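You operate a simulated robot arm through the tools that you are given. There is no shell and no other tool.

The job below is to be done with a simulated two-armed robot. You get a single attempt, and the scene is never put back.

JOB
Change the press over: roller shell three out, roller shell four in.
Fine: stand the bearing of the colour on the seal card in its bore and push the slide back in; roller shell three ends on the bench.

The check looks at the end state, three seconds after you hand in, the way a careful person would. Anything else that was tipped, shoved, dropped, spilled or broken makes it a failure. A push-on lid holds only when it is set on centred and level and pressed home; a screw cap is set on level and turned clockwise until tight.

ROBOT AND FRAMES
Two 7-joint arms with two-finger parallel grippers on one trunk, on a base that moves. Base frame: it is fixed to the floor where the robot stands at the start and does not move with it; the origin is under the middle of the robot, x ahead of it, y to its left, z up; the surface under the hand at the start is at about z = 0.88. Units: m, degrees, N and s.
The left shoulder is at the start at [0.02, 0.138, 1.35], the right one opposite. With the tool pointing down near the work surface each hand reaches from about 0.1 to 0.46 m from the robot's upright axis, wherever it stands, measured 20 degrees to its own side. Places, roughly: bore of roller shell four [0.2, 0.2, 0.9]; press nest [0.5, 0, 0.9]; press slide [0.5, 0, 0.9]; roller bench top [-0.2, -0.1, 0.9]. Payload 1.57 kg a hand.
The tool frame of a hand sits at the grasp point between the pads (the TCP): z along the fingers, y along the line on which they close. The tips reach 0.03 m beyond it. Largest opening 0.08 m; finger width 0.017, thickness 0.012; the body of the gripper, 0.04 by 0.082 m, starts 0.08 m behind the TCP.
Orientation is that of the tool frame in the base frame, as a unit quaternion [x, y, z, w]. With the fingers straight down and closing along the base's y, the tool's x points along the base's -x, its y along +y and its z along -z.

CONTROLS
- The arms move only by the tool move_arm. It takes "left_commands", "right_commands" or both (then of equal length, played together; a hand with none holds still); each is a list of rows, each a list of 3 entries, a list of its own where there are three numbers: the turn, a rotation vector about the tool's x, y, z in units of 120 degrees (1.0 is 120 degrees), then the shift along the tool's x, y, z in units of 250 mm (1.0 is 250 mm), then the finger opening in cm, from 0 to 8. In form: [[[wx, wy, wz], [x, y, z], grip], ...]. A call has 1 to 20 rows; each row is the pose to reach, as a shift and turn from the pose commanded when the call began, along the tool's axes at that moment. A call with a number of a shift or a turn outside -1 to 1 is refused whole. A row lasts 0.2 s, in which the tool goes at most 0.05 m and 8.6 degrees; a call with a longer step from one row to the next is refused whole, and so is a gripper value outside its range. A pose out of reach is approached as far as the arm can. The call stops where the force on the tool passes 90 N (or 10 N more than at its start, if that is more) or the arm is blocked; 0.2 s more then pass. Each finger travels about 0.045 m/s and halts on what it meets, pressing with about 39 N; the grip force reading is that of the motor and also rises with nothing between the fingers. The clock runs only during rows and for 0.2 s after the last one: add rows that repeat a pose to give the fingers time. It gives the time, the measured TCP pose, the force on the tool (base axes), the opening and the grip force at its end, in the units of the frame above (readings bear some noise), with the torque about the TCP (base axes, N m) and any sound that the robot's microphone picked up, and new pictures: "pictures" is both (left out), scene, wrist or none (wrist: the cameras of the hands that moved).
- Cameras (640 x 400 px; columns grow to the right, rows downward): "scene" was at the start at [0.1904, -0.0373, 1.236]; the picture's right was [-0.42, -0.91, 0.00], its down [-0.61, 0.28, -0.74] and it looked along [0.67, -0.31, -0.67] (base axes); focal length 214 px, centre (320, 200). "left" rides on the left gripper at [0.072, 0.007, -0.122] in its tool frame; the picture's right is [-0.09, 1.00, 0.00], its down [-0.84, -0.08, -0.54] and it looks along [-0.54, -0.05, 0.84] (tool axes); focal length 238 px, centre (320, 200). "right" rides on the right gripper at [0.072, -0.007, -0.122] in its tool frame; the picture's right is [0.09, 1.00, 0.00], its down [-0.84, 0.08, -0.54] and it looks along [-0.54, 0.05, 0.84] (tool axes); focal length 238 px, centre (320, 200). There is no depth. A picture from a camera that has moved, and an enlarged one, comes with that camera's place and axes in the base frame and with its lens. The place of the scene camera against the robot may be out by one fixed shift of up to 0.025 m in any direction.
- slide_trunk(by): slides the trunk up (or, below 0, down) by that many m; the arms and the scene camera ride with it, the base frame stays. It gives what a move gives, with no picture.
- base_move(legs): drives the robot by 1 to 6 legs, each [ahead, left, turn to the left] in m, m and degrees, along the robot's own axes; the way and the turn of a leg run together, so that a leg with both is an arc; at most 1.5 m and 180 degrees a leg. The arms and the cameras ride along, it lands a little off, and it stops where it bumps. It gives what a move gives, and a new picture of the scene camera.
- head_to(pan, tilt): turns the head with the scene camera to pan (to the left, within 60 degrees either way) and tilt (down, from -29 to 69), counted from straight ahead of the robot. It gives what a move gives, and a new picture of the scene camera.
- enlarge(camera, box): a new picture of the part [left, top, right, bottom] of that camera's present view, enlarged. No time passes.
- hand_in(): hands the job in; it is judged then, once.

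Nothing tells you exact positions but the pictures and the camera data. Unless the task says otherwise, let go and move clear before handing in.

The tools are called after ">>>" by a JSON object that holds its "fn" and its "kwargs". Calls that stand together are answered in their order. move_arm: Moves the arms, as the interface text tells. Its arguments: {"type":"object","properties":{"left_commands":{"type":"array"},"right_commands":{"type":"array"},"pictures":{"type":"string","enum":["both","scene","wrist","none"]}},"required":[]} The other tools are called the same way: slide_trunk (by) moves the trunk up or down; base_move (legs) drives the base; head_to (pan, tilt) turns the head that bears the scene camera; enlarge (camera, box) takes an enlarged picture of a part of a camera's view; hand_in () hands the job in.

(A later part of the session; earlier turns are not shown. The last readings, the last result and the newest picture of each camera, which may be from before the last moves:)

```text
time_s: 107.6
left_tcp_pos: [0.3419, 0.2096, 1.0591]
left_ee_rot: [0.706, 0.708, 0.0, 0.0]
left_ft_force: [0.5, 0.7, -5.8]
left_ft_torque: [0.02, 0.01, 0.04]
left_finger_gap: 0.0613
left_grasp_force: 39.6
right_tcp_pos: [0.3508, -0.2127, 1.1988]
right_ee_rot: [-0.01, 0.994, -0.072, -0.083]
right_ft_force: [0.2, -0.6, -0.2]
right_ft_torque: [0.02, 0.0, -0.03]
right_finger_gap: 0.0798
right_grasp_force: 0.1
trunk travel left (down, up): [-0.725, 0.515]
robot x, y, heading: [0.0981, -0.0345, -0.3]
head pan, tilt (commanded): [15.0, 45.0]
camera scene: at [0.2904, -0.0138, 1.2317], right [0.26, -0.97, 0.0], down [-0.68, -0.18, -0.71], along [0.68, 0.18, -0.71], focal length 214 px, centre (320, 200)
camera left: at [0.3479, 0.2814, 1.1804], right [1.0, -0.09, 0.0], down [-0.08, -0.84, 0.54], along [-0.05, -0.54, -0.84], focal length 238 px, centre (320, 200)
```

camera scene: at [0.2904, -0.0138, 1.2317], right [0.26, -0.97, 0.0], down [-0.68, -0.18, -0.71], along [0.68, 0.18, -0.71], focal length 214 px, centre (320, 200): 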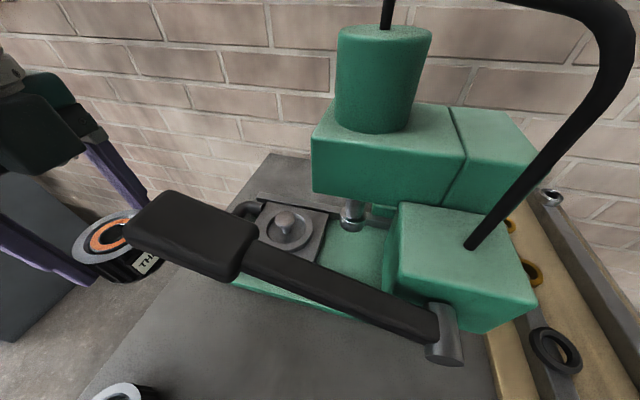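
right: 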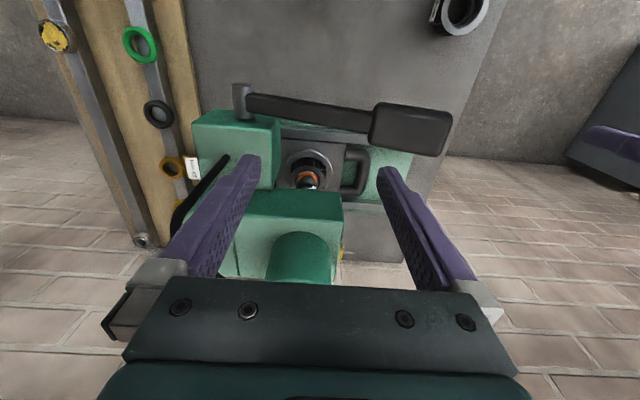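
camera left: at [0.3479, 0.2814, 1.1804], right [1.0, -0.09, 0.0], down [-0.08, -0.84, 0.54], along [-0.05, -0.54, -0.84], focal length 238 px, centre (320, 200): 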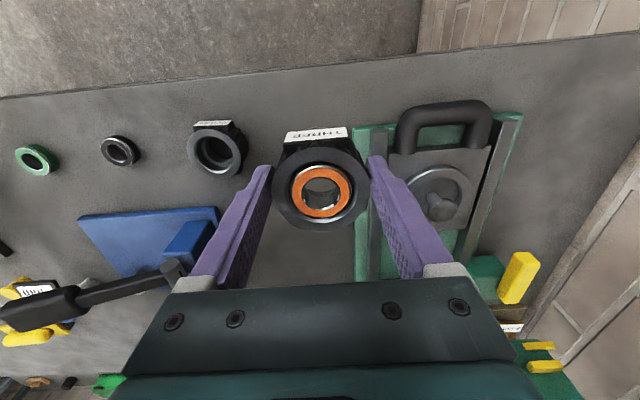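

I can see everything from here: shell four near [0.225, 0.194], black bearing near [0.08, 0.194], green bearing near [-0.035, 0.19]. I'll lower shell three toward the bench at [0.325, 0.205].

>>> {"fn": "move_arm", "kwargs": {"left_commands": [[[0, 0, 0], [-0.018, -0.068, 0.06], 5.0], [[0, 0, 0], [-0.018, -0.068, 0.16], 5.0], [[0, 0, 0], [-0.018, -0.068, 0.26], 5.0], [[0, 0, 0], [-0.018, -0.068, 0.36], 5.0], [[0, 0, 0], [-0.018, -0.068, 0.44], 5.0], [[0, 0, 0], [-0.018, -0.068, 0.472], 5.0], [[0, 0, 0], [-0.018, -0.068, 0.472], 5.0]], "pictures": "both"}}

```text
time_s: 109.2
left_tcp_pos: [0.3232, 0.2063, 0.9413]
left_ee_rot: [0.707, 0.707, -0.001, -0.001]
left_ft_force: [-0.7, -0.3, -6.2]
left_ft_torque: [0.02, -0.01, -0.02]
left_finger_gap: 0.0617
left_grasp_force: 39.4
right_tcp_pos: [0.3514, -0.2144, 1.1994]
right_ee_rot: [-0.01, 0.994, -0.072, -0.082]
right_ft_force: [-0.1, -1.3, -0.2]
right_ft_torque: [0.0, 0.0, 0.03]
right_finger_gap: 0.0801
right_grasp_force: 0.0
trunk travel left (down, up): [-0.725, 0.515]
robot x, y, heading: [0.0981, -0.0321, -0.1]
head pan, tilt (commanded): [15.0, 45.0]
camera scene: at [0.2905, -0.0138, 1.2317], right [0.26, -0.97, 0.0], down [-0.68, -0.18, -0.71], along [0.68, 0.18, -0.71], focal length 214 px, centre (320, 200)
camera left: at [0.329, 0.2776, 1.0622], right [1.0, -0.09, 0.0], down [-0.08, -0.84, 0.54], along [-0.05, -0.54, -0.84], focal length 238 px, centre (320, 200)
```

scene: 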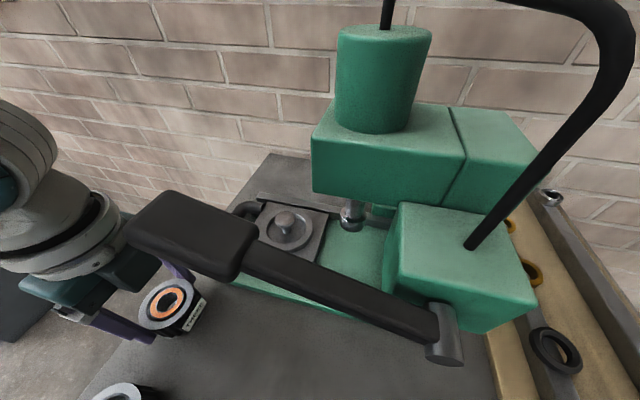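
left: 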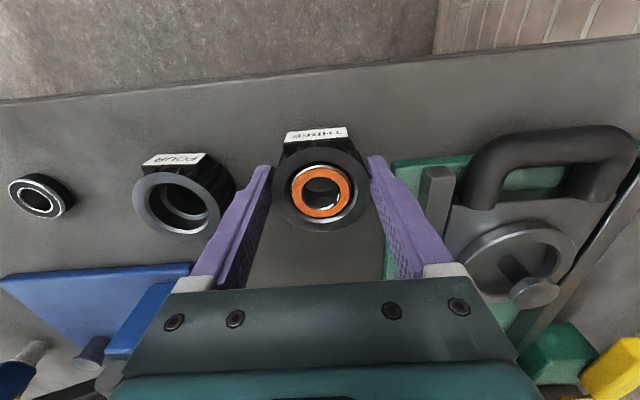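

>>> {"fn": "move_arm", "kwargs": {"left_commands": [[[0, 0, 0], [0, 0, 0.012], 5.0], [[0, 0, 0], [0, 0, 0.024], 5.0], [[0, 0, 0], [0, 0, 0.024], 5.0]], "pictures": "none"}}

>>> {"fn": "move_arm", "kwargs": {"left_commands": [[[0, 0, 0], [0, 0, 0.008], 5.0], [[0, 0, 0], [0, 0, 0.016], 5.0], [[0, 0, 0], [0, 0, 0.016], 5.0]], "pictures": "none"}}

```text
time_s: 110.0
left_tcp_pos: [0.3232, 0.206, 0.9359]
left_ee_rot: [0.708, 0.706, 0.0, -0.001]
left_ft_force: [0.3, 0.2, -6.1]
left_ft_torque: [0.03, 0.03, -0.03]
left_finger_gap: 0.0614
left_grasp_force: 38.9
right_tcp_pos: [0.3505, -0.2135, 1.2002]
right_ee_rot: [-0.01, 0.994, -0.072, -0.082]
right_ft_force: [-0.4, 0.3, -0.8]
right_ft_torque: [-0.02, -0.01, 0.01]
right_finger_gap: 0.0802
right_grasp_force: 0.1
trunk travel left (down, up): [-0.725, 0.515]
robot x, y, heading: [0.0965, -0.0305, -0.0]
head pan, tilt (commanded): [15.0, 45.0]
```

```text
time_s: 110.8
left_tcp_pos: [0.3234, 0.2046, 0.9317]
left_ee_rot: [0.707, 0.707, 0.0, 0.0]
left_ft_force: [-0.3, -0.6, -6.6]
left_ft_torque: [0.01, 0.01, -0.02]
left_finger_gap: 0.0618
left_grasp_force: 39.0
right_tcp_pos: [0.3505, -0.213, 1.1993]
right_ee_rot: [-0.009, 0.994, -0.072, -0.081]
right_ft_force: [0.0, -0.8, 0.1]
right_ft_torque: [0.0, 0.0, -0.04]
right_finger_gap: 0.0798
right_grasp_force: 0.0
trunk travel left (down, up): [-0.725, 0.515]
robot x, y, heading: [0.0984, -0.0292, -0.3]
head pan, tilt (commanded): [15.0, 45.0]
```

>>> {"fn": "move_arm", "kwargs": {"left_commands": [[[0, 0, 0], [0, 0, 0.008], 5.0], [[0, 0, 0], [0, 0, 0.016], 5.0], [[0, 0, 0], [0, 0, 0.016], 5.0]], "pictures": "none"}}

>>> {"fn": "enlarge", "kwargs": {"camera": "scene", "box": [80, 230, 260, 400]}}

```text
time_s: 111.6
left_tcp_pos: [0.3248, 0.2056, 0.9273]
left_ee_rot: [0.707, 0.707, 0.0, 0.001]
left_ft_force: [0.3, -0.1, -6.3]
left_ft_torque: [0.03, 0.0, -0.01]
left_finger_gap: 0.0615
left_grasp_force: 39.0
right_tcp_pos: [0.3503, -0.2133, 1.1991]
right_ee_rot: [-0.01, 0.994, -0.071, -0.083]
right_ft_force: [0.3, 0.1, 0.3]
right_ft_torque: [0.01, -0.01, -0.03]
right_finger_gap: 0.08
right_grasp_force: 0.0
trunk travel left (down, up): [-0.725, 0.515]
robot x, y, heading: [0.0964, -0.0311, -0.3]
head pan, tilt (commanded): [15.0, 45.0]
```

```text
2.35 times, centred on (170, 315) of scene
camera zoom: at [0.2905, -0.0138, 1.2317], right [0.26, -0.97, 0.0], down [-0.68, -0.18, -0.71], along [0.68, 0.18, -0.71], focal length 505 px, centre (673, -71)
```

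zoom: 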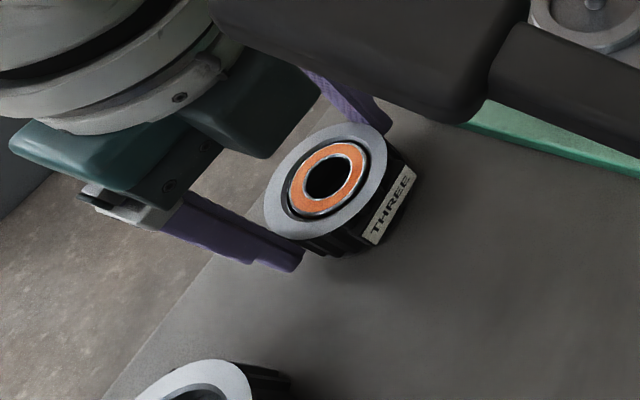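

>>> {"fn": "move_arm", "kwargs": {"left_commands": [[[0, 0, 0], [0, 0, 0.008], 5.0], [[0, 0, 0], [0, 0, 0.012], 5.0], [[0, 0, 0], [0, 0, 0.012], 5.0]], "pictures": "none"}}

>>> {"fn": "move_arm", "kwargs": {"left_commands": [[[0, 0, 0], [0, 0, 0.008], 5.0], [[0, 0, 0], [0, 0, 0.012], 5.0], [[0, 0, 0], [0, 0, 0.012], 5.0]], "pictures": "none"}}

```text
time_s: 112.4
left_tcp_pos: [0.3242, 0.2049, 0.9254]
left_ee_rot: [0.707, 0.707, -0.001, 0.001]
left_ft_force: [-5.3, -2.3, 16.2]
left_ft_torque: [0.38, 0.24, 0.12]
left_finger_gap: 0.0615
left_grasp_force: 38.5
right_tcp_pos: [0.3513, -0.2132, 1.2004]
right_ee_rot: [-0.01, 0.994, -0.07, -0.082]
right_ft_force: [-0.3, -0.7, -0.4]
right_ft_torque: [0.01, 0.0, 0.0]
right_finger_gap: 0.0801
right_grasp_force: 0.0
trunk travel left (down, up): [-0.725, 0.515]
robot x, y, heading: [0.097, -0.0303, -0.3]
head pan, tilt (commanded): [15.0, 45.0]
```

```text
time_s: 113.2
left_tcp_pos: [0.3254, 0.2054, 0.9214]
left_ee_rot: [0.706, 0.708, -0.001, 0.001]
left_ft_force: [-4.7, -3.5, 27.5]
left_ft_torque: [-0.34, 0.71, 0.0]
left_finger_gap: 0.0617
left_grasp_force: 39.1
right_tcp_pos: [0.3513, -0.2129, 1.2004]
right_ee_rot: [-0.009, 0.994, -0.071, -0.082]
right_ft_force: [0.5, 0.2, 0.0]
right_ft_torque: [0.0, 0.01, 0.01]
right_finger_gap: 0.0797
right_grasp_force: 0.0
trunk travel left (down, up): [-0.725, 0.515]
robot x, y, heading: [0.0964, -0.0302, -0.2]
head pan, tilt (commanded): [15.0, 45.0]
```

Shell three stands on the bench (contact at TCP z≈0.926). I'll open and rise.

>>> {"fn": "move_arm", "kwargs": {"left_commands": [[[0, 0, 0], [0, 0, 0], 7.0], [[0, 0, 0], [0, 0, 0], 7.6], [[0, 0, 0], [0, 0, -0.02], 7.6], [[0, 0, 0], [0, 0, -0.1], 7.6], [[0, 0, 0], [0, 0, -0.22], 7.6], [[0, 0, 0], [0, 0, -0.36], 7.6], [[0, 0, 0], [0, 0, -0.48], 7.6], [[0, 0, 0], [0, 0, -0.48], 7.6]], "pictures": "both"}}

>>> {"fn": "enlarge", "kwargs": {"camera": "left", "box": [160, 60, 400, 220]}}

>>> {"fn": "enlarge", "kwargs": {"camera": "left", "box": [360, 60, 560, 260]}}

```text
time_s: 115.0
left_tcp_pos: [0.3256, 0.2067, 1.0415]
left_ee_rot: [0.707, 0.707, 0.0, 0.0]
left_ft_force: [-0.3, -0.2, 0.1]
left_ft_torque: [0.05, -0.03, 0.0]
left_finger_gap: 0.076
left_grasp_force: 0.0
right_tcp_pos: [0.3507, -0.2128, 1.2002]
right_ee_rot: [-0.01, 0.994, -0.072, -0.083]
right_ft_force: [0.1, -0.5, -0.3]
right_ft_torque: [0.02, 0.01, -0.01]
right_finger_gap: 0.0798
right_grasp_force: 0.1
trunk travel left (down, up): [-0.725, 0.515]
robot x, y, heading: [0.0959, -0.0293, -0.0]
head pan, tilt (commanded): [15.0, 45.0]
camera scene: at [0.2906, -0.0136, 1.2318], right [0.26, -0.97, 0.0], down [-0.68, -0.18, -0.71], along [0.68, 0.18, -0.71], focal length 214 px, centre (320, 200)
camera left: at [0.3309, 0.278, 1.1627], right [1.0, -0.09, 0.0], down [-0.08, -0.84, 0.54], along [-0.05, -0.54, -0.84], focal length 238 px, centre (320, 200)
```

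scene: 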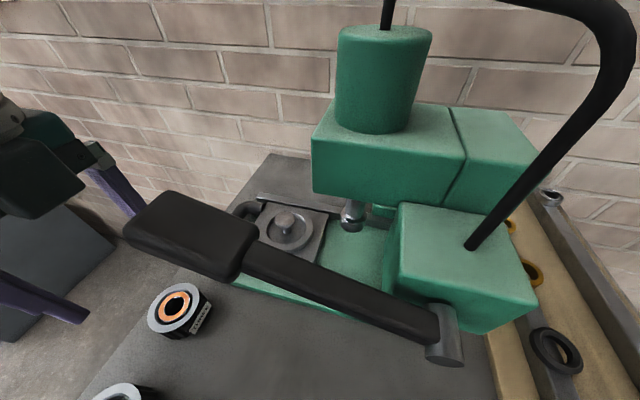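
left: 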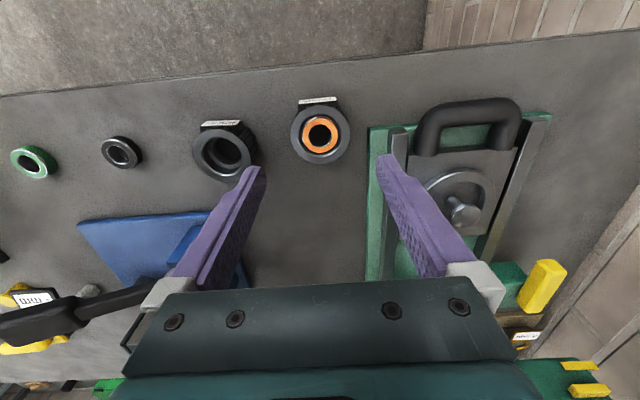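

```text
2.50 times, centred on (280, 140) of left
camera zoom: at [0.3309, 0.278, 1.1627], right [1.0, -0.09, 0.0], down [-0.08, -0.84, 0.54], along [-0.05, -0.54, -0.84], focal length 596 px, centre (420, 350)
```

zoom: 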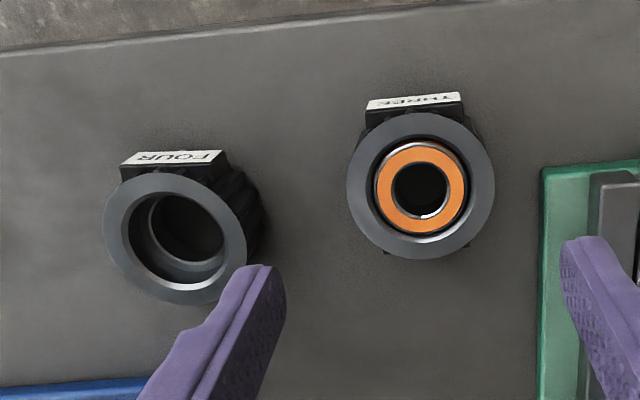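

```text
2.00 times, centred on (460, 160) of left
camera zoom: at [0.3309, 0.278, 1.1627], right [1.0, -0.09, 0.0], down [-0.08, -0.84, 0.54], along [-0.05, -0.54, -0.84], focal length 477 px, centre (40, 280)
```

zoom: 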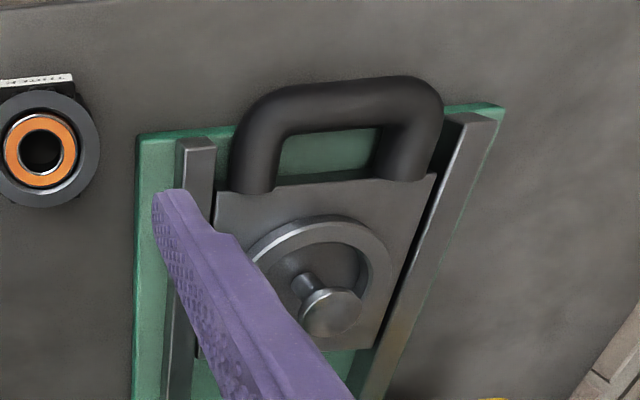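

Shell three stands upright on the bench. Next I'll move above shell four (about [0.218, 0.192]) and check alignment.

>>> {"fn": "move_arm", "kwargs": {"left_commands": [[[0, 0, 0], [0, -0.1, 0], 8], [[0, 0, 0], [-0.02, -0.22, 0], 8], [[0, 0, 0], [-0.04, -0.34, 0], 8], [[0, 0, 0], [-0.057, -0.43, 0], 8], [[0, 0, 0], [-0.057, -0.43, 0], 8]], "pictures": "both"}}

>>> {"fn": "enlarge", "kwargs": {"camera": "left", "box": [200, 60, 440, 210]}}

```text
time_s: 116.2
left_tcp_pos: [0.2561, 0.2029, 1.0093]
left_ee_rot: [0.707, 0.707, -0.001, -0.001]
left_ft_force: [-0.2, -0.4, 0.2]
left_ft_torque: [0.0, 0.01, -0.01]
left_finger_gap: 0.08
left_grasp_force: 0.0
left hand out of reach, approached as far as the arm can: row 2, 3, 4, 5
right_tcp_pos: [0.3516, -0.2132, 1.199]
right_ee_rot: [-0.008, 0.994, -0.071, -0.082]
right_ft_force: [-0.5, -0.4, 1.5]
right_ft_torque: [0.01, 0.02, 0.04]
right_finger_gap: 0.0801
right_grasp_force: 0.1
trunk travel left (down, up): [-0.725, 0.515]
robot x, y, heading: [0.0982, -0.0294, -0.3]
head pan, tilt (commanded): [15.0, 45.0]
camera scene: at [0.2906, -0.0136, 1.2318], right [0.26, -0.97, 0.0], down [-0.68, -0.18, -0.71], along [0.68, 0.18, -0.71], focal length 214 px, centre (320, 200)
camera left: at [0.262, 0.2746, 1.1304], right [1.0, -0.09, 0.0], down [-0.08, -0.84, 0.54], along [-0.05, -0.54, -0.84], focal length 238 px, centre (320, 200)
```

scene: 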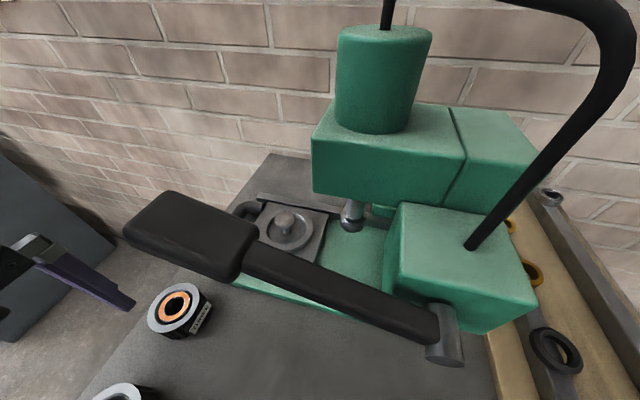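
left: 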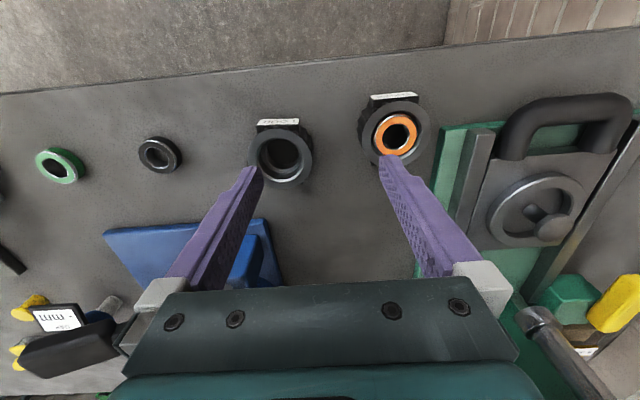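

```text
2.67 times, centred on (320, 135) of left
camera zoom: at [0.262, 0.2746, 1.1304], right [1.0, -0.09, 0.0], down [-0.08, -0.84, 0.54], along [-0.05, -0.54, -0.84], focal length 636 px, centre (320, 373)
```

zoom: 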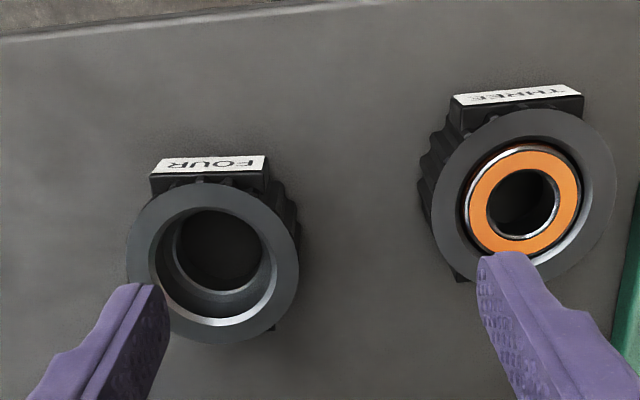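

The target is too close to the robot for this arm posture. I'll drive the base back 11 cm and then align over shell four.

>>> {"fn": "base_move", "kwargs": {"legs": [[-0.11, 0, 0]]}}

>>> {"fn": "enlarge", "kwargs": {"camera": "left", "box": [200, 0, 640, 275]}}

```text
time_s: 117.4
left_tcp_pos: [0.1462, 0.2029, 1.0095]
left_ee_rot: [0.707, 0.707, 0.0, 0.0]
left_ft_force: [0.2, 0.5, 0.5]
left_ft_torque: [-0.02, -0.03, 0.01]
left_finger_gap: 0.0802
left_grasp_force: 0.0
right_tcp_pos: [0.243, -0.2117, 1.1999]
right_ee_rot: [-0.01, 0.994, -0.072, -0.082]
right_ft_force: [0.3, -0.2, 0.5]
right_ft_torque: [0.02, 0.02, -0.01]
right_finger_gap: 0.0799
right_grasp_force: 0.1
trunk travel left (down, up): [-0.725, 0.515]
robot x, y, heading: [-0.0101, -0.0345, -0.0]
head pan, tilt (commanded): [15.0, 45.0]
camera scene: at [0.1819, -0.0133, 1.2318], right [0.26, -0.97, 0.0], down [-0.68, -0.18, -0.71], along [0.68, 0.18, -0.71], focal length 214 px, centre (320, 200)
```

scene: 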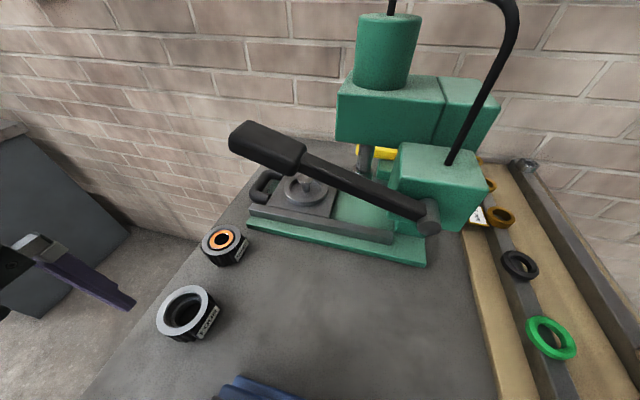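

```text
1.45 times, centred on (420, 138) of left
camera zoom: at [0.1534, 0.2748, 1.1306], right [1.0, -0.09, 0.0], down [-0.08, -0.84, 0.54], along [-0.05, -0.54, -0.84], focal length 347 px, centre (174, 291)
```

zoom: 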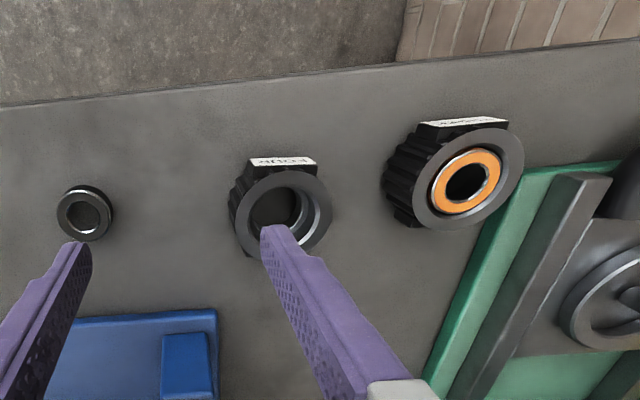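

>>> {"fn": "move_arm", "kwargs": {"left_commands": [[[0, 0, 0], [-0.01, 0.08, -0.044], 8], [[0, 0, 0], [-0.03, 0.18, -0.044], 8], [[0, 0, 0], [-0.046, 0.288, -0.044], 8], [[0, 0, 0], [-0.046, 0.288, -0.044], 8]], "pictures": "both"}}

>>> {"fn": "enlarge", "kwargs": {"camera": "left", "box": [200, 60, 440, 210]}}

```text
time_s: 118.4
left_tcp_pos: [0.219, 0.1919, 1.0211]
left_ee_rot: [0.706, 0.708, -0.001, 0.0]
left_ft_force: [0.3, -0.3, -0.2]
left_ft_torque: [0.02, 0.02, 0.02]
left_finger_gap: 0.0799
left_grasp_force: 0.0
right_tcp_pos: [0.2426, -0.2123, 1.2008]
right_ee_rot: [-0.009, 0.994, -0.071, -0.082]
right_ft_force: [-0.8, 0.2, 0.9]
right_ft_torque: [0.0, 0.01, 0.01]
right_finger_gap: 0.0802
right_grasp_force: 0.1
trunk travel left (down, up): [-0.725, 0.515]
robot x, y, heading: [-0.0115, -0.031, -0.1]
head pan, tilt (commanded): [15.0, 45.0]
camera scene: at [0.1819, -0.0133, 1.2318], right [0.26, -0.97, 0.0], down [-0.68, -0.18, -0.71], along [0.68, 0.18, -0.71], focal length 214 px, centre (320, 200)
camera left: at [0.2254, 0.2632, 1.1414], right [1.0, -0.09, 0.0], down [-0.08, -0.84, 0.54], along [-0.05, -0.54, -0.84], focal length 238 px, centre (320, 200)
```

scene: 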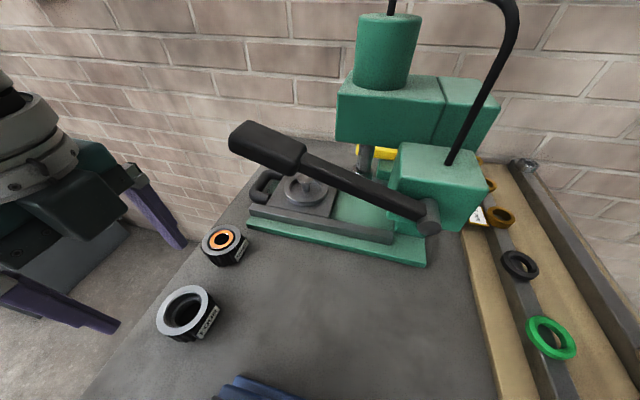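
left: 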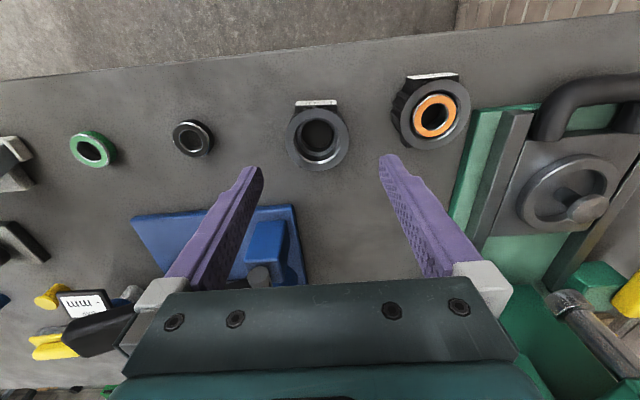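

```text
2.67 times, centred on (320, 135) of left
camera zoom: at [0.2254, 0.2632, 1.1414], right [1.0, -0.09, 0.0], down [-0.08, -0.84, 0.54], along [-0.05, -0.54, -0.84], focal length 636 px, centre (320, 373)
```

zoom: 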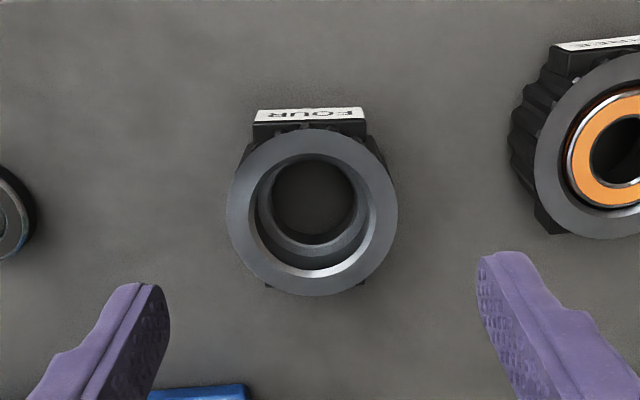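

Shell four is at about [0.2165, 0.191]. I'll make the small correction, descend and grip it at the same relative height as shell three.

>>> {"fn": "move_arm", "kwargs": {"left_commands": [[[0, 0, 0], [-0.005, -0.01, 0.08], 8], [[0, 0, 0], [-0.005, -0.01, 0.2], 8], [[0, 0, 0], [-0.005, -0.01, 0.31], 8], [[0, 0, 0], [-0.005, -0.01, 0.38], 8], [[0, 0, 0], [-0.005, -0.01, 0.38], 8]], "pictures": "wrist"}}

>>> {"fn": "enlarge", "kwargs": {"camera": "left", "box": [200, 50, 440, 250]}}

```text
time_s: 119.6
left_tcp_pos: [0.2161, 0.1884, 0.9247]
left_ee_rot: [0.707, 0.707, 0.0, 0.0]
left_ft_force: [-0.1, -1.0, -0.4]
left_ft_torque: [0.01, 0.02, 0.01]
left_finger_gap: 0.08
left_grasp_force: 0.1
right_tcp_pos: [0.2428, -0.2131, 1.2005]
right_ee_rot: [-0.011, 0.994, -0.071, -0.083]
right_ft_force: [0.2, -0.3, 0.4]
right_ft_torque: [0.02, 0.01, 0.0]
right_finger_gap: 0.08
right_grasp_force: 0.0
trunk travel left (down, up): [-0.725, 0.515]
robot x, y, heading: [-0.0117, -0.0319, -0.2]
head pan, tilt (commanded): [15.0, 45.0]
camera left: at [0.2229, 0.2606, 1.0462], right [1.0, -0.09, 0.0], down [-0.08, -0.84, 0.54], along [-0.05, -0.54, -0.84], focal length 238 px, centre (320, 200)
```

left: 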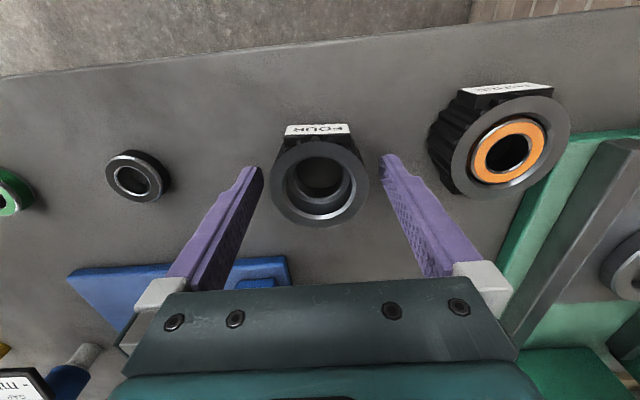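

```text
2.00 times, centred on (320, 150) of left
camera zoom: at [0.2229, 0.2606, 1.0462], right [1.0, -0.09, 0.0], down [-0.08, -0.84, 0.54], along [-0.05, -0.54, -0.84], focal length 477 px, centre (320, 300)
```

zoom: 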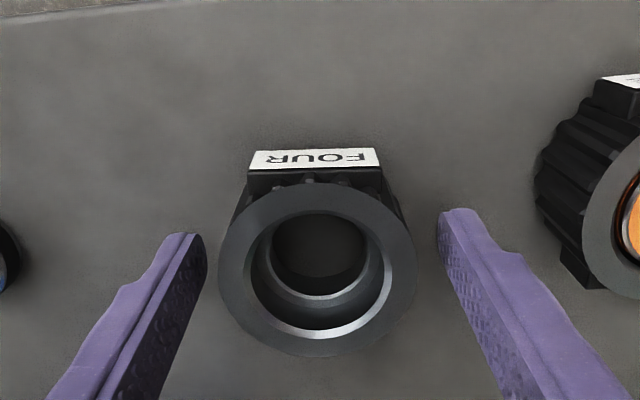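

I'll shift 3 mm in +y for centring, then close on shell four.

>>> {"fn": "move_arm", "kwargs": {"left_commands": [[[0, 0, 0], [0.0135, -0.004, 0], 8], [[0, 0, 0], [0.0135, -0.004, 0], 6.6], [[0, 0, 0], [0.0135, -0.004, 0], 5.0], [[0, 0, 0], [0.0135, -0.004, 0], 5.0], [[0, 0, 0], [0.0135, -0.004, 0], 5.0]], "pictures": "wrist"}}

>>> {"fn": "enlarge", "kwargs": {"camera": "left", "box": [200, 50, 440, 250]}}

```text
time_s: 120.8
left_tcp_pos: [0.2152, 0.192, 0.9254]
left_ee_rot: [0.707, 0.707, 0.0, -0.001]
left_ft_force: [1.5, 0.0, 0.5]
left_ft_torque: [-0.06, -0.12, -0.01]
left_finger_gap: 0.0613
left_grasp_force: 38.0
right_tcp_pos: [0.2421, -0.2124, 1.199]
right_ee_rot: [-0.01, 0.994, -0.072, -0.082]
right_ft_force: [0.5, 0.3, -0.6]
right_ft_torque: [0.0, 0.01, 0.01]
right_finger_gap: 0.0799
right_grasp_force: 0.1
trunk travel left (down, up): [-0.725, 0.515]
robot x, y, heading: [-0.0126, -0.0342, -0.2]
head pan, tilt (commanded): [15.0, 45.0]
camera left: at [0.2217, 0.2642, 1.0466], right [1.0, -0.09, 0.0], down [-0.08, -0.84, 0.54], along [-0.05, -0.54, -0.84], focal length 238 px, centre (320, 200)
```

left: 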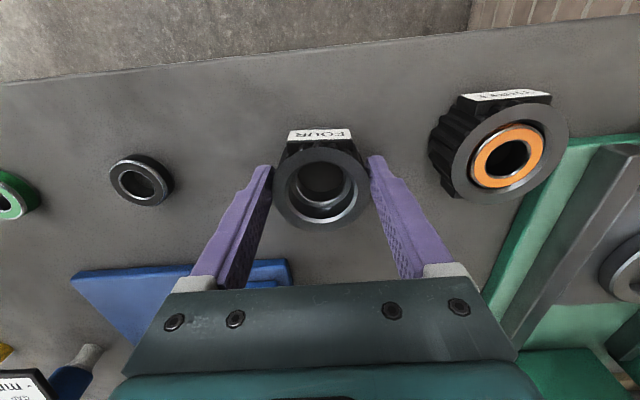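

```text
2.00 times, centred on (320, 150) of left
camera zoom: at [0.2217, 0.2642, 1.0466], right [1.0, -0.09, 0.0], down [-0.08, -0.84, 0.54], along [-0.05, -0.54, -0.84], focal length 477 px, centre (320, 300)
```

zoom: 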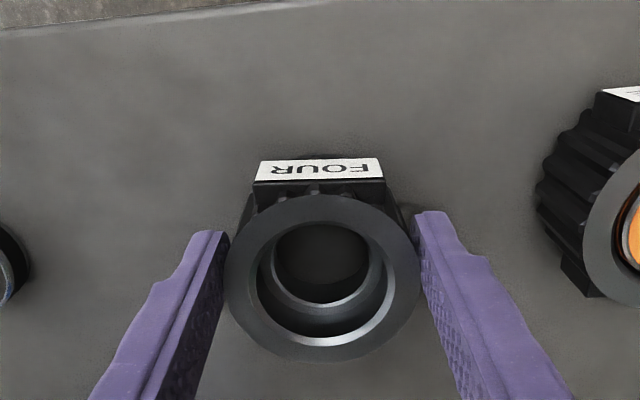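

Shell four is held exactly as shell three was. I'll lift it and drive the base forward again.

>>> {"fn": "move_arm", "kwargs": {"left_commands": [[[0, 0, 0], [0, 0, -0.04], 5.0], [[0, 0, 0], [0, 0, -0.12], 5.0], [[0, 0, 0], [0, 0, -0.22], 5.0], [[0, 0, 0], [0, 0, -0.34], 5.0], [[0, 0, 0], [0, 0, -0.46], 5.0], [[0, 0, 0], [0, 0, -0.56], 5.0], [[0, 0, 0], [0, 0, -0.56], 5.0]], "pictures": "none"}}

>>> {"fn": "base_move", "kwargs": {"legs": [[0.11, 0, 0]]}}

```text
time_s: 122.4
left_tcp_pos: [0.2159, 0.1925, 1.0654]
left_ee_rot: [0.707, 0.707, 0.0, 0.001]
left_ft_force: [-0.2, 0.3, -5.4]
left_ft_torque: [0.07, -0.01, 0.02]
left_finger_gap: 0.0611
left_grasp_force: 38.7
right_tcp_pos: [0.2421, -0.214, 1.1998]
right_ee_rot: [-0.01, 0.994, -0.072, -0.082]
right_ft_force: [-0.2, -0.1, -0.2]
right_ft_torque: [0.03, -0.02, -0.02]
right_finger_gap: 0.08
right_grasp_force: 0.0
trunk travel left (down, up): [-0.725, 0.515]
robot x, y, heading: [-0.0125, -0.0295, -0.3]
head pan, tilt (commanded): [15.0, 45.0]
```

```text
time_s: 123.6
left_tcp_pos: [0.3245, 0.1919, 1.0664]
left_ee_rot: [0.707, 0.707, -0.002, 0.001]
left_ft_force: [0.3, 0.2, -5.1]
left_ft_torque: [0.06, -0.02, -0.05]
left_finger_gap: 0.0613
left_grasp_force: 39.2
right_tcp_pos: [0.3519, -0.2126, 1.1995]
right_ee_rot: [-0.01, 0.994, -0.071, -0.082]
right_ft_force: [-0.2, 0.1, -0.2]
right_ft_torque: [-0.01, 0.0, 0.01]
right_finger_gap: 0.08
right_grasp_force: 0.0
trunk travel left (down, up): [-0.725, 0.515]
robot x, y, heading: [0.1007, -0.0309, -0.1]
head pan, tilt (commanded): [15.0, 45.0]
camera scene: at [0.2913, -0.0137, 1.2317], right [0.26, -0.97, 0.0], down [-0.68, -0.18, -0.71], along [0.68, 0.18, -0.71], focal length 214 px, centre (320, 200)
```

scene: 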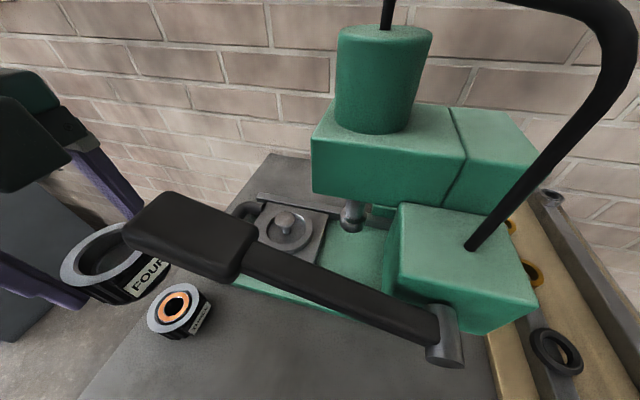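

>>> {"fn": "move_arm", "kwargs": {"left_commands": [[[0, 0, 0], [0.032, 0.1, 0], 5.0], [[0, 0, 0], [0.032, 0.22, 0], 5.0], [[0, 0, 0], [0.032, 0.35, 0], 5.0], [[0, 0, 0], [0.032, 0.48, 0], 5.0], [[0, 0, 0], [0.0, 0.58, 0], 5.0], [[0, 0, 0], [-0.08, 0.62, 0], 5.0], [[0, 0, 0], [-0.18, 0.62, 0.01], 5.0], [[0, 0, 0], [-0.27, 0.62, 0.02], 5.0], [[0, 0, 0], [-0.338, 0.62, 0.025], 5.0], [[0, 0, 0], [-0.338, 0.62, 0.025], 5.0]], "pictures": "both"}}

>>> {"fn": "enlarge", "kwargs": {"camera": "left", "box": [200, 20, 440, 250]}}

>>> {"fn": "enlarge", "kwargs": {"camera": "scene", "box": [200, 130, 400, 290]}}

```text
time_s: 125.8
left_tcp_pos: [0.482, 0.1076, 1.0594]
left_ee_rot: [0.707, 0.707, -0.001, -0.001]
left_ft_force: [-0.1, 0.1, -5.2]
left_ft_torque: [0.06, -0.03, -0.02]
left_finger_gap: 0.0615
left_grasp_force: 38.9
right_tcp_pos: [0.3522, -0.2138, 1.1989]
right_ee_rot: [-0.011, 0.994, -0.072, -0.082]
right_ft_force: [-0.8, -0.7, -0.2]
right_ft_torque: [0.01, 0.0, 0.02]
right_finger_gap: 0.0799
right_grasp_force: 0.1
trunk travel left (down, up): [-0.725, 0.515]
robot x, y, heading: [0.0971, -0.0307, 0.3]
head pan, tilt (commanded): [15.0, 45.0]
camera scene: at [0.2912, -0.0136, 1.2317], right [0.26, -0.97, 0.0], down [-0.68, -0.18, -0.71], along [0.68, 0.18, -0.71], focal length 214 px, centre (320, 200)
camera left: at [0.4869, 0.1795, 1.1797], right [1.0, -0.09, 0.0], down [-0.08, -0.84, 0.54], along [-0.05, -0.54, -0.84], focal length 238 px, centre (320, 200)
```

scene: 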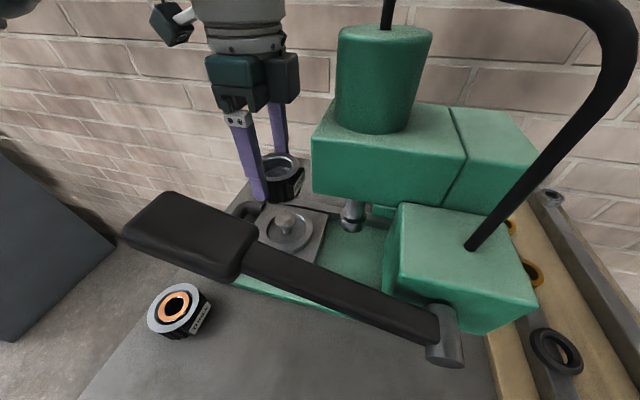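
left: 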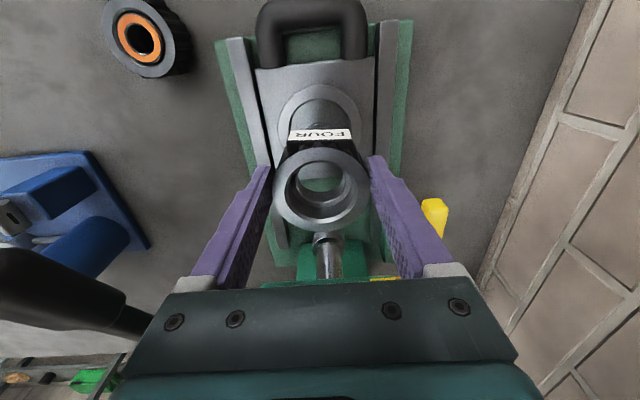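

```text
1.74 times, centred on (320, 135) of left
camera zoom: at [0.4869, 0.1795, 1.1797], right [1.0, -0.09, 0.0], down [-0.08, -0.84, 0.54], along [-0.05, -0.54, -0.84], focal length 414 px, centre (320, 313)
```

zoom: 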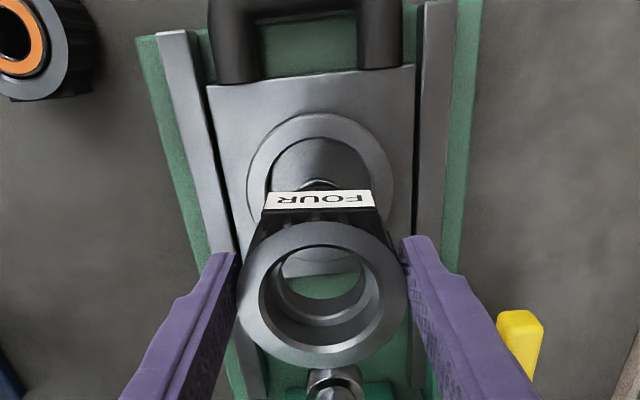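

```text
2.50 times, centred on (300, 210) of scene
camera zoom: at [0.2912, -0.0136, 1.2317], right [0.26, -0.97, 0.0], down [-0.68, -0.18, -0.71], along [0.68, 0.18, -0.71], focal length 536 px, centre (370, 175)
```

zoom: 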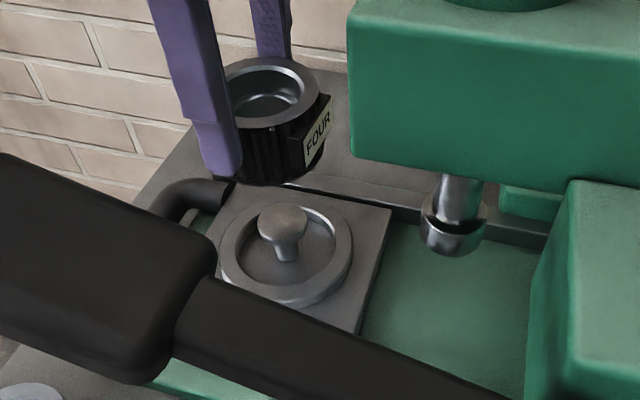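

Comparing with the reference picture, I need about −1.8 mm in x and −1.5 mm in y. I'll correct and lower the shell part-way.

>>> {"fn": "move_arm", "kwargs": {"left_commands": [[[0, 0, 0], [-0.006, -0.0072, 0.0], 5.0], [[0, 0, 0], [-0.006, -0.0072, 0.06], 5.0], [[0, 0, 0], [-0.006, -0.0072, 0.14], 5.0], [[0, 0, 0], [-0.006, -0.0072, 0.22], 5.0], [[0, 0, 0], [-0.006, -0.0072, 0.26], 5.0], [[0, 0, 0], [-0.006, -0.0072, 0.26], 5.0]], "pictures": "both"}}

>>> {"fn": "enlarge", "kwargs": {"camera": "left", "box": [200, 20, 440, 250]}}

>>> {"fn": "enlarge", "kwargs": {"camera": "scene", "box": [220, 160, 360, 280]}}

```text
time_s: 127.2
left_tcp_pos: [0.4782, 0.1073, 0.9927]
left_ee_rot: [0.707, 0.707, 0.0, -0.001]
left_ft_force: [0.5, -0.4, -4.2]
left_ft_torque: [0.02, 0.03, 0.01]
left_finger_gap: 0.0613
left_grasp_force: 38.7
right_tcp_pos: [0.3534, -0.2126, 1.2002]
right_ee_rot: [-0.011, 0.994, -0.071, -0.083]
right_ft_force: [0.1, 0.1, 1.2]
right_ft_torque: [0.0, 0.02, -0.02]
right_finger_gap: 0.0799
right_grasp_force: 0.1
trunk travel left (down, up): [-0.725, 0.515]
robot x, y, heading: [0.0998, -0.0349, -0.0]
head pan, tilt (commanded): [15.0, 45.0]
camera scene: at [0.2912, -0.0136, 1.2317], right [0.26, -0.97, 0.0], down [-0.68, -0.18, -0.71], along [0.68, 0.18, -0.71], focal length 214 px, centre (320, 200)
camera left: at [0.4841, 0.1786, 1.1147], right [1.0, -0.09, 0.0], down [-0.08, -0.84, 0.54], along [-0.05, -0.54, -0.84], focal length 238 px, centre (320, 200)
```

scene: 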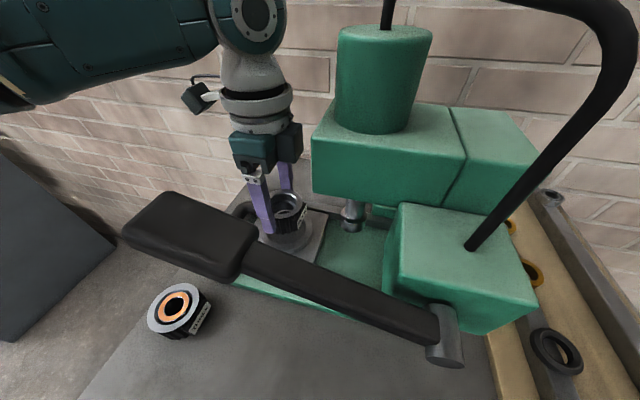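
left: 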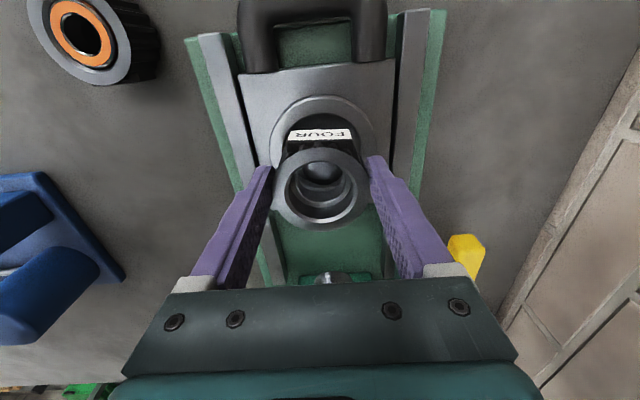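

```text
1.74 times, centred on (320, 135) of left
camera zoom: at [0.4841, 0.1786, 1.1147], right [1.0, -0.09, 0.0], down [-0.08, -0.84, 0.54], along [-0.05, -0.54, -0.84], focal length 414 px, centre (320, 313)
```

zoom: 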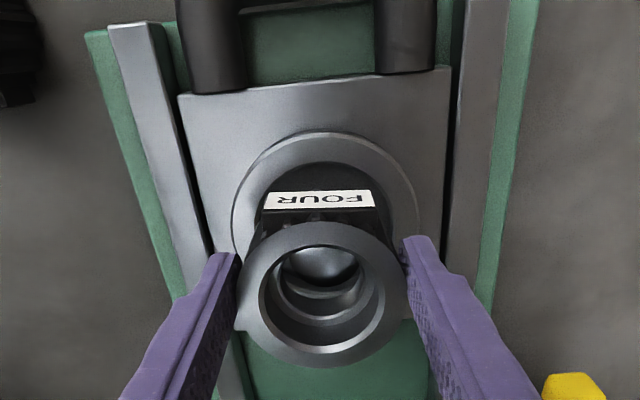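

```text
3.33 times, centred on (290, 220) of scene
camera zoom: at [0.2912, -0.0136, 1.2317], right [0.26, -0.97, 0.0], down [-0.68, -0.18, -0.71], along [0.68, 0.18, -0.71], focal length 715 px, centre (420, 133)
```

zoom: 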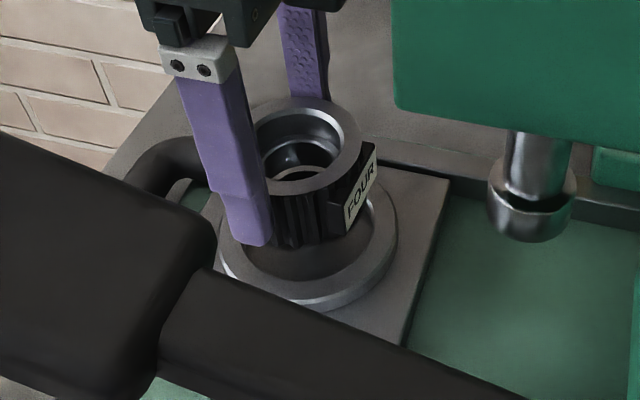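

>>> {"fn": "enlarge", "kwargs": {"camera": "left", "box": [260, 120, 380, 240]}}

>>> {"fn": "enlarge", "kwargs": {"camera": "scene", "box": [260, 180, 320, 250]}}

```text
3.33 times, centred on (320, 180) of left
camera zoom: at [0.4841, 0.1786, 1.1147], right [1.0, -0.09, 0.0], down [-0.08, -0.84, 0.54], along [-0.05, -0.54, -0.84], focal length 794 px, centre (320, 267)
```

zoom: 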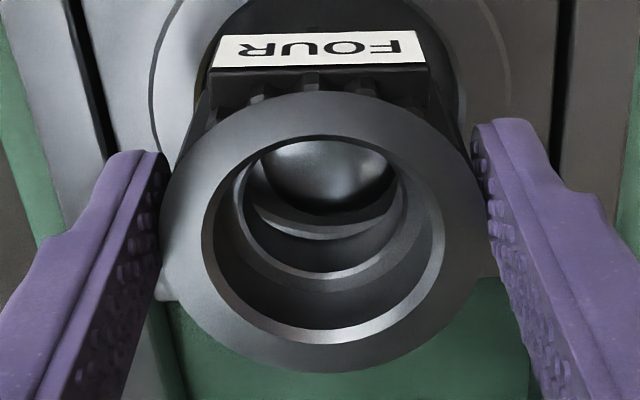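

```text
5.71 times, centred on (290, 215) of scene
camera zoom: at [0.2912, -0.0136, 1.2317], right [0.26, -0.97, 0.0], down [-0.68, -0.18, -0.71], along [0.68, 0.18, -0.71], focal length 1226 px, centre (491, 114)
```

zoom: 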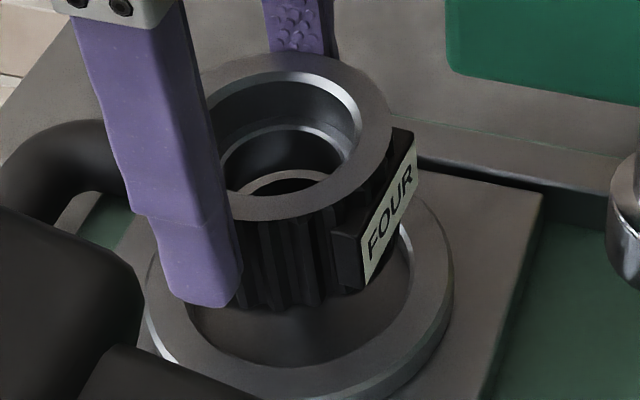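

The post head appears about 2 mm to +x of the shell's axis. I'll shift +1.9 mm in x, and lower 1.2 cm more, checking force.

>>> {"fn": "move_arm", "kwargs": {"left_commands": [[[0, 0, 0], [-0.002, 0.0076, 0.0], 5.0], [[0, 0, 0], [-0.002, 0.0076, 0.024], 5.0], [[0, 0, 0], [-0.002, 0.0076, 0.048], 5.0], [[0, 0, 0], [-0.002, 0.0076, 0.048], 5.0]], "pictures": "wrist"}}

>>> {"fn": "enlarge", "kwargs": {"camera": "left", "box": [260, 120, 380, 240]}}

```text
time_s: 128.2
left_tcp_pos: [0.4803, 0.1051, 0.9819]
left_ee_rot: [0.707, 0.707, -0.001, -0.001]
left_ft_force: [-0.1, -1.1, -4.6]
left_ft_torque: [0.07, -0.02, 0.02]
left_finger_gap: 0.0616
left_grasp_force: 39.0
right_tcp_pos: [0.352, -0.2134, 1.1993]
right_ee_rot: [-0.01, 0.994, -0.071, -0.082]
right_ft_force: [0.0, -0.8, -0.3]
right_ft_torque: [0.0, 0.02, -0.02]
right_finger_gap: 0.0799
right_grasp_force: 0.1
trunk travel left (down, up): [-0.725, 0.515]
robot x, y, heading: [0.0975, -0.0292, -0.2]
head pan, tilt (commanded): [15.0, 45.0]
camera left: at [0.4858, 0.1774, 1.1027], right [1.0, -0.09, 0.0], down [-0.08, -0.84, 0.54], along [-0.05, -0.54, -0.84], focal length 238 px, centre (320, 200)
```

left: 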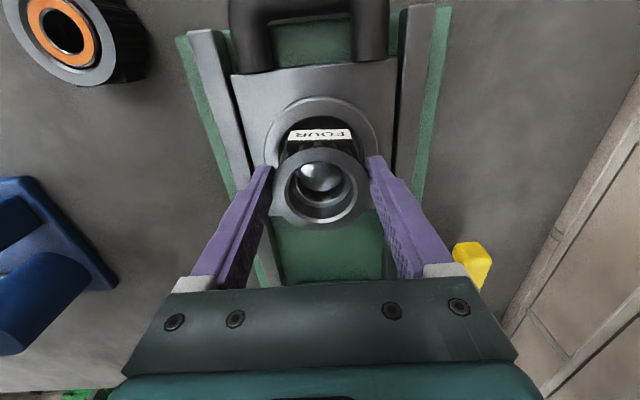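

```text
3.33 times, centred on (320, 180) of left
camera zoom: at [0.4858, 0.1774, 1.1027], right [1.0, -0.09, 0.0], down [-0.08, -0.84, 0.54], along [-0.05, -0.54, -0.84], focal length 794 px, centre (320, 267)
```

zoom: 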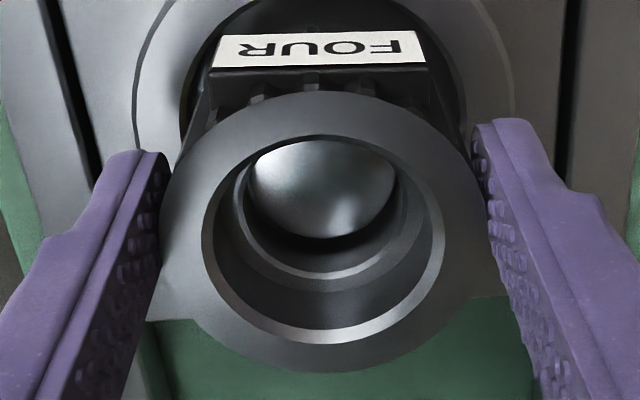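

The post head is now centred in the bore. I'll lower in small steps while watching the force.

>>> {"fn": "move_arm", "kwargs": {"left_commands": [[[0, 0, 0], [0, 0, 0.012], 5.0], [[0, 0, 0], [0, 0, 0.024], 5.0], [[0, 0, 0], [0, 0, 0.032], 5.0], [[0, 0, 0], [0, 0, 0.032], 5.0]], "pictures": "wrist"}}

>>> {"fn": "enlarge", "kwargs": {"camera": "left", "box": [260, 120, 380, 240]}}

```text
time_s: 129.2
left_tcp_pos: [0.4799, 0.1059, 0.9737]
left_ee_rot: [0.707, 0.708, -0.001, 0.0]
left_ft_force: [-0.5, 0.9, -4.3]
left_ft_torque: [0.03, -0.01, 0.04]
left_finger_gap: 0.0613
left_grasp_force: 38.7
right_tcp_pos: [0.3518, -0.213, 1.2001]
right_ee_rot: [-0.011, 0.994, -0.072, -0.082]
right_ft_force: [0.9, 0.2, -0.6]
right_ft_torque: [-0.02, 0.01, 0.0]
right_finger_gap: 0.0798
right_grasp_force: 0.1
trunk travel left (down, up): [-0.725, 0.515]
robot x, y, heading: [0.098, -0.0311, 0.1]
head pan, tilt (commanded): [15.0, 45.0]
camera left: at [0.486, 0.177, 1.0948], right [1.0, -0.09, 0.0], down [-0.08, -0.84, 0.54], along [-0.05, -0.54, -0.84], focal length 238 px, centre (320, 200)
```

left: 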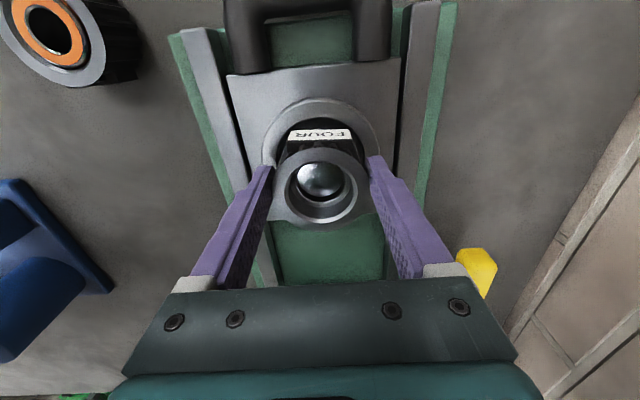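

```text
3.33 times, centred on (320, 180) of left
camera zoom: at [0.486, 0.177, 1.0948], right [1.0, -0.09, 0.0], down [-0.08, -0.84, 0.54], along [-0.05, -0.54, -0.84], focal length 794 px, centre (320, 267)
```

zoom: 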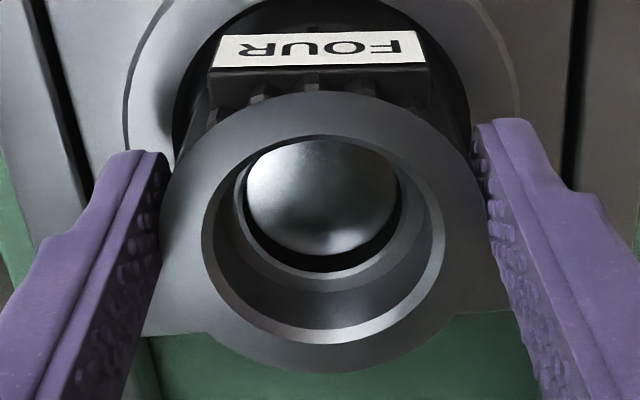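

>>> {"fn": "move_arm", "kwargs": {"left_commands": [[[0, 0, 0], [0, 0, 0.012], 5.0], [[0, 0, 0], [0, 0, 0.024], 5.0], [[0, 0, 0], [0, 0, 0.032], 5.0], [[0, 0, 0], [0, 0, 0.032], 5.0]], "pictures": "wrist"}}

>>> {"fn": "enlarge", "kwargs": {"camera": "left", "box": [260, 120, 380, 240]}}

```text
time_s: 130.2
left_tcp_pos: [0.4803, 0.1043, 0.9673]
left_ee_rot: [0.707, 0.707, -0.001, 0.001]
left_ft_force: [-11.0, 1.2, 26.5]
left_ft_torque: [-0.64, 0.09, 0.07]
left_finger_gap: 0.0616
left_grasp_force: 39.7
right_tcp_pos: [0.3524, -0.213, 1.1991]
right_ee_rot: [-0.011, 0.994, -0.071, -0.082]
right_ft_force: [0.4, -0.3, -0.6]
right_ft_torque: [-0.03, -0.01, 0.0]
right_finger_gap: 0.0798
right_grasp_force: 0.1
trunk travel left (down, up): [-0.725, 0.515]
robot x, y, heading: [0.1002, -0.0297, -0.1]
head pan, tilt (commanded): [15.0, 45.0]
camera left: at [0.4866, 0.1774, 1.0883], right [1.0, -0.09, 0.0], down [-0.08, -0.84, 0.54], along [-0.05, -0.54, -0.84], focal length 238 px, centre (320, 200)
```

left: 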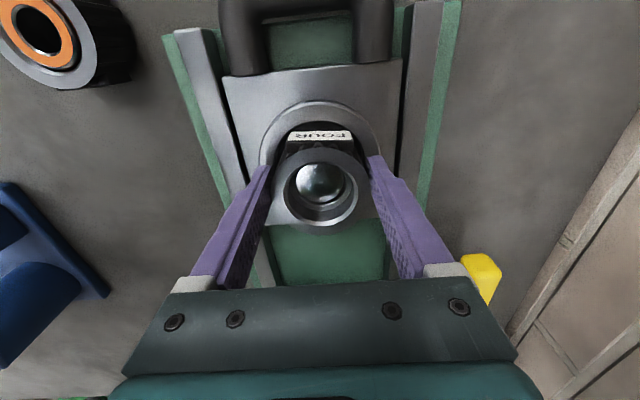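

```text
3.33 times, centred on (320, 180) of left
camera zoom: at [0.4866, 0.1774, 1.0883], right [1.0, -0.09, 0.0], down [-0.08, -0.84, 0.54], along [-0.05, -0.54, -0.84], focal length 794 px, centre (320, 267)
```

zoom: 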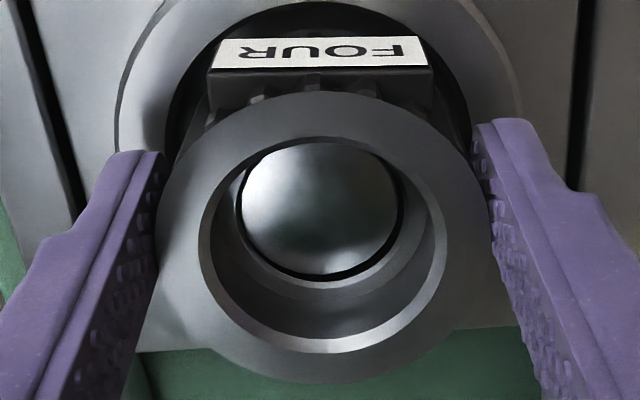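

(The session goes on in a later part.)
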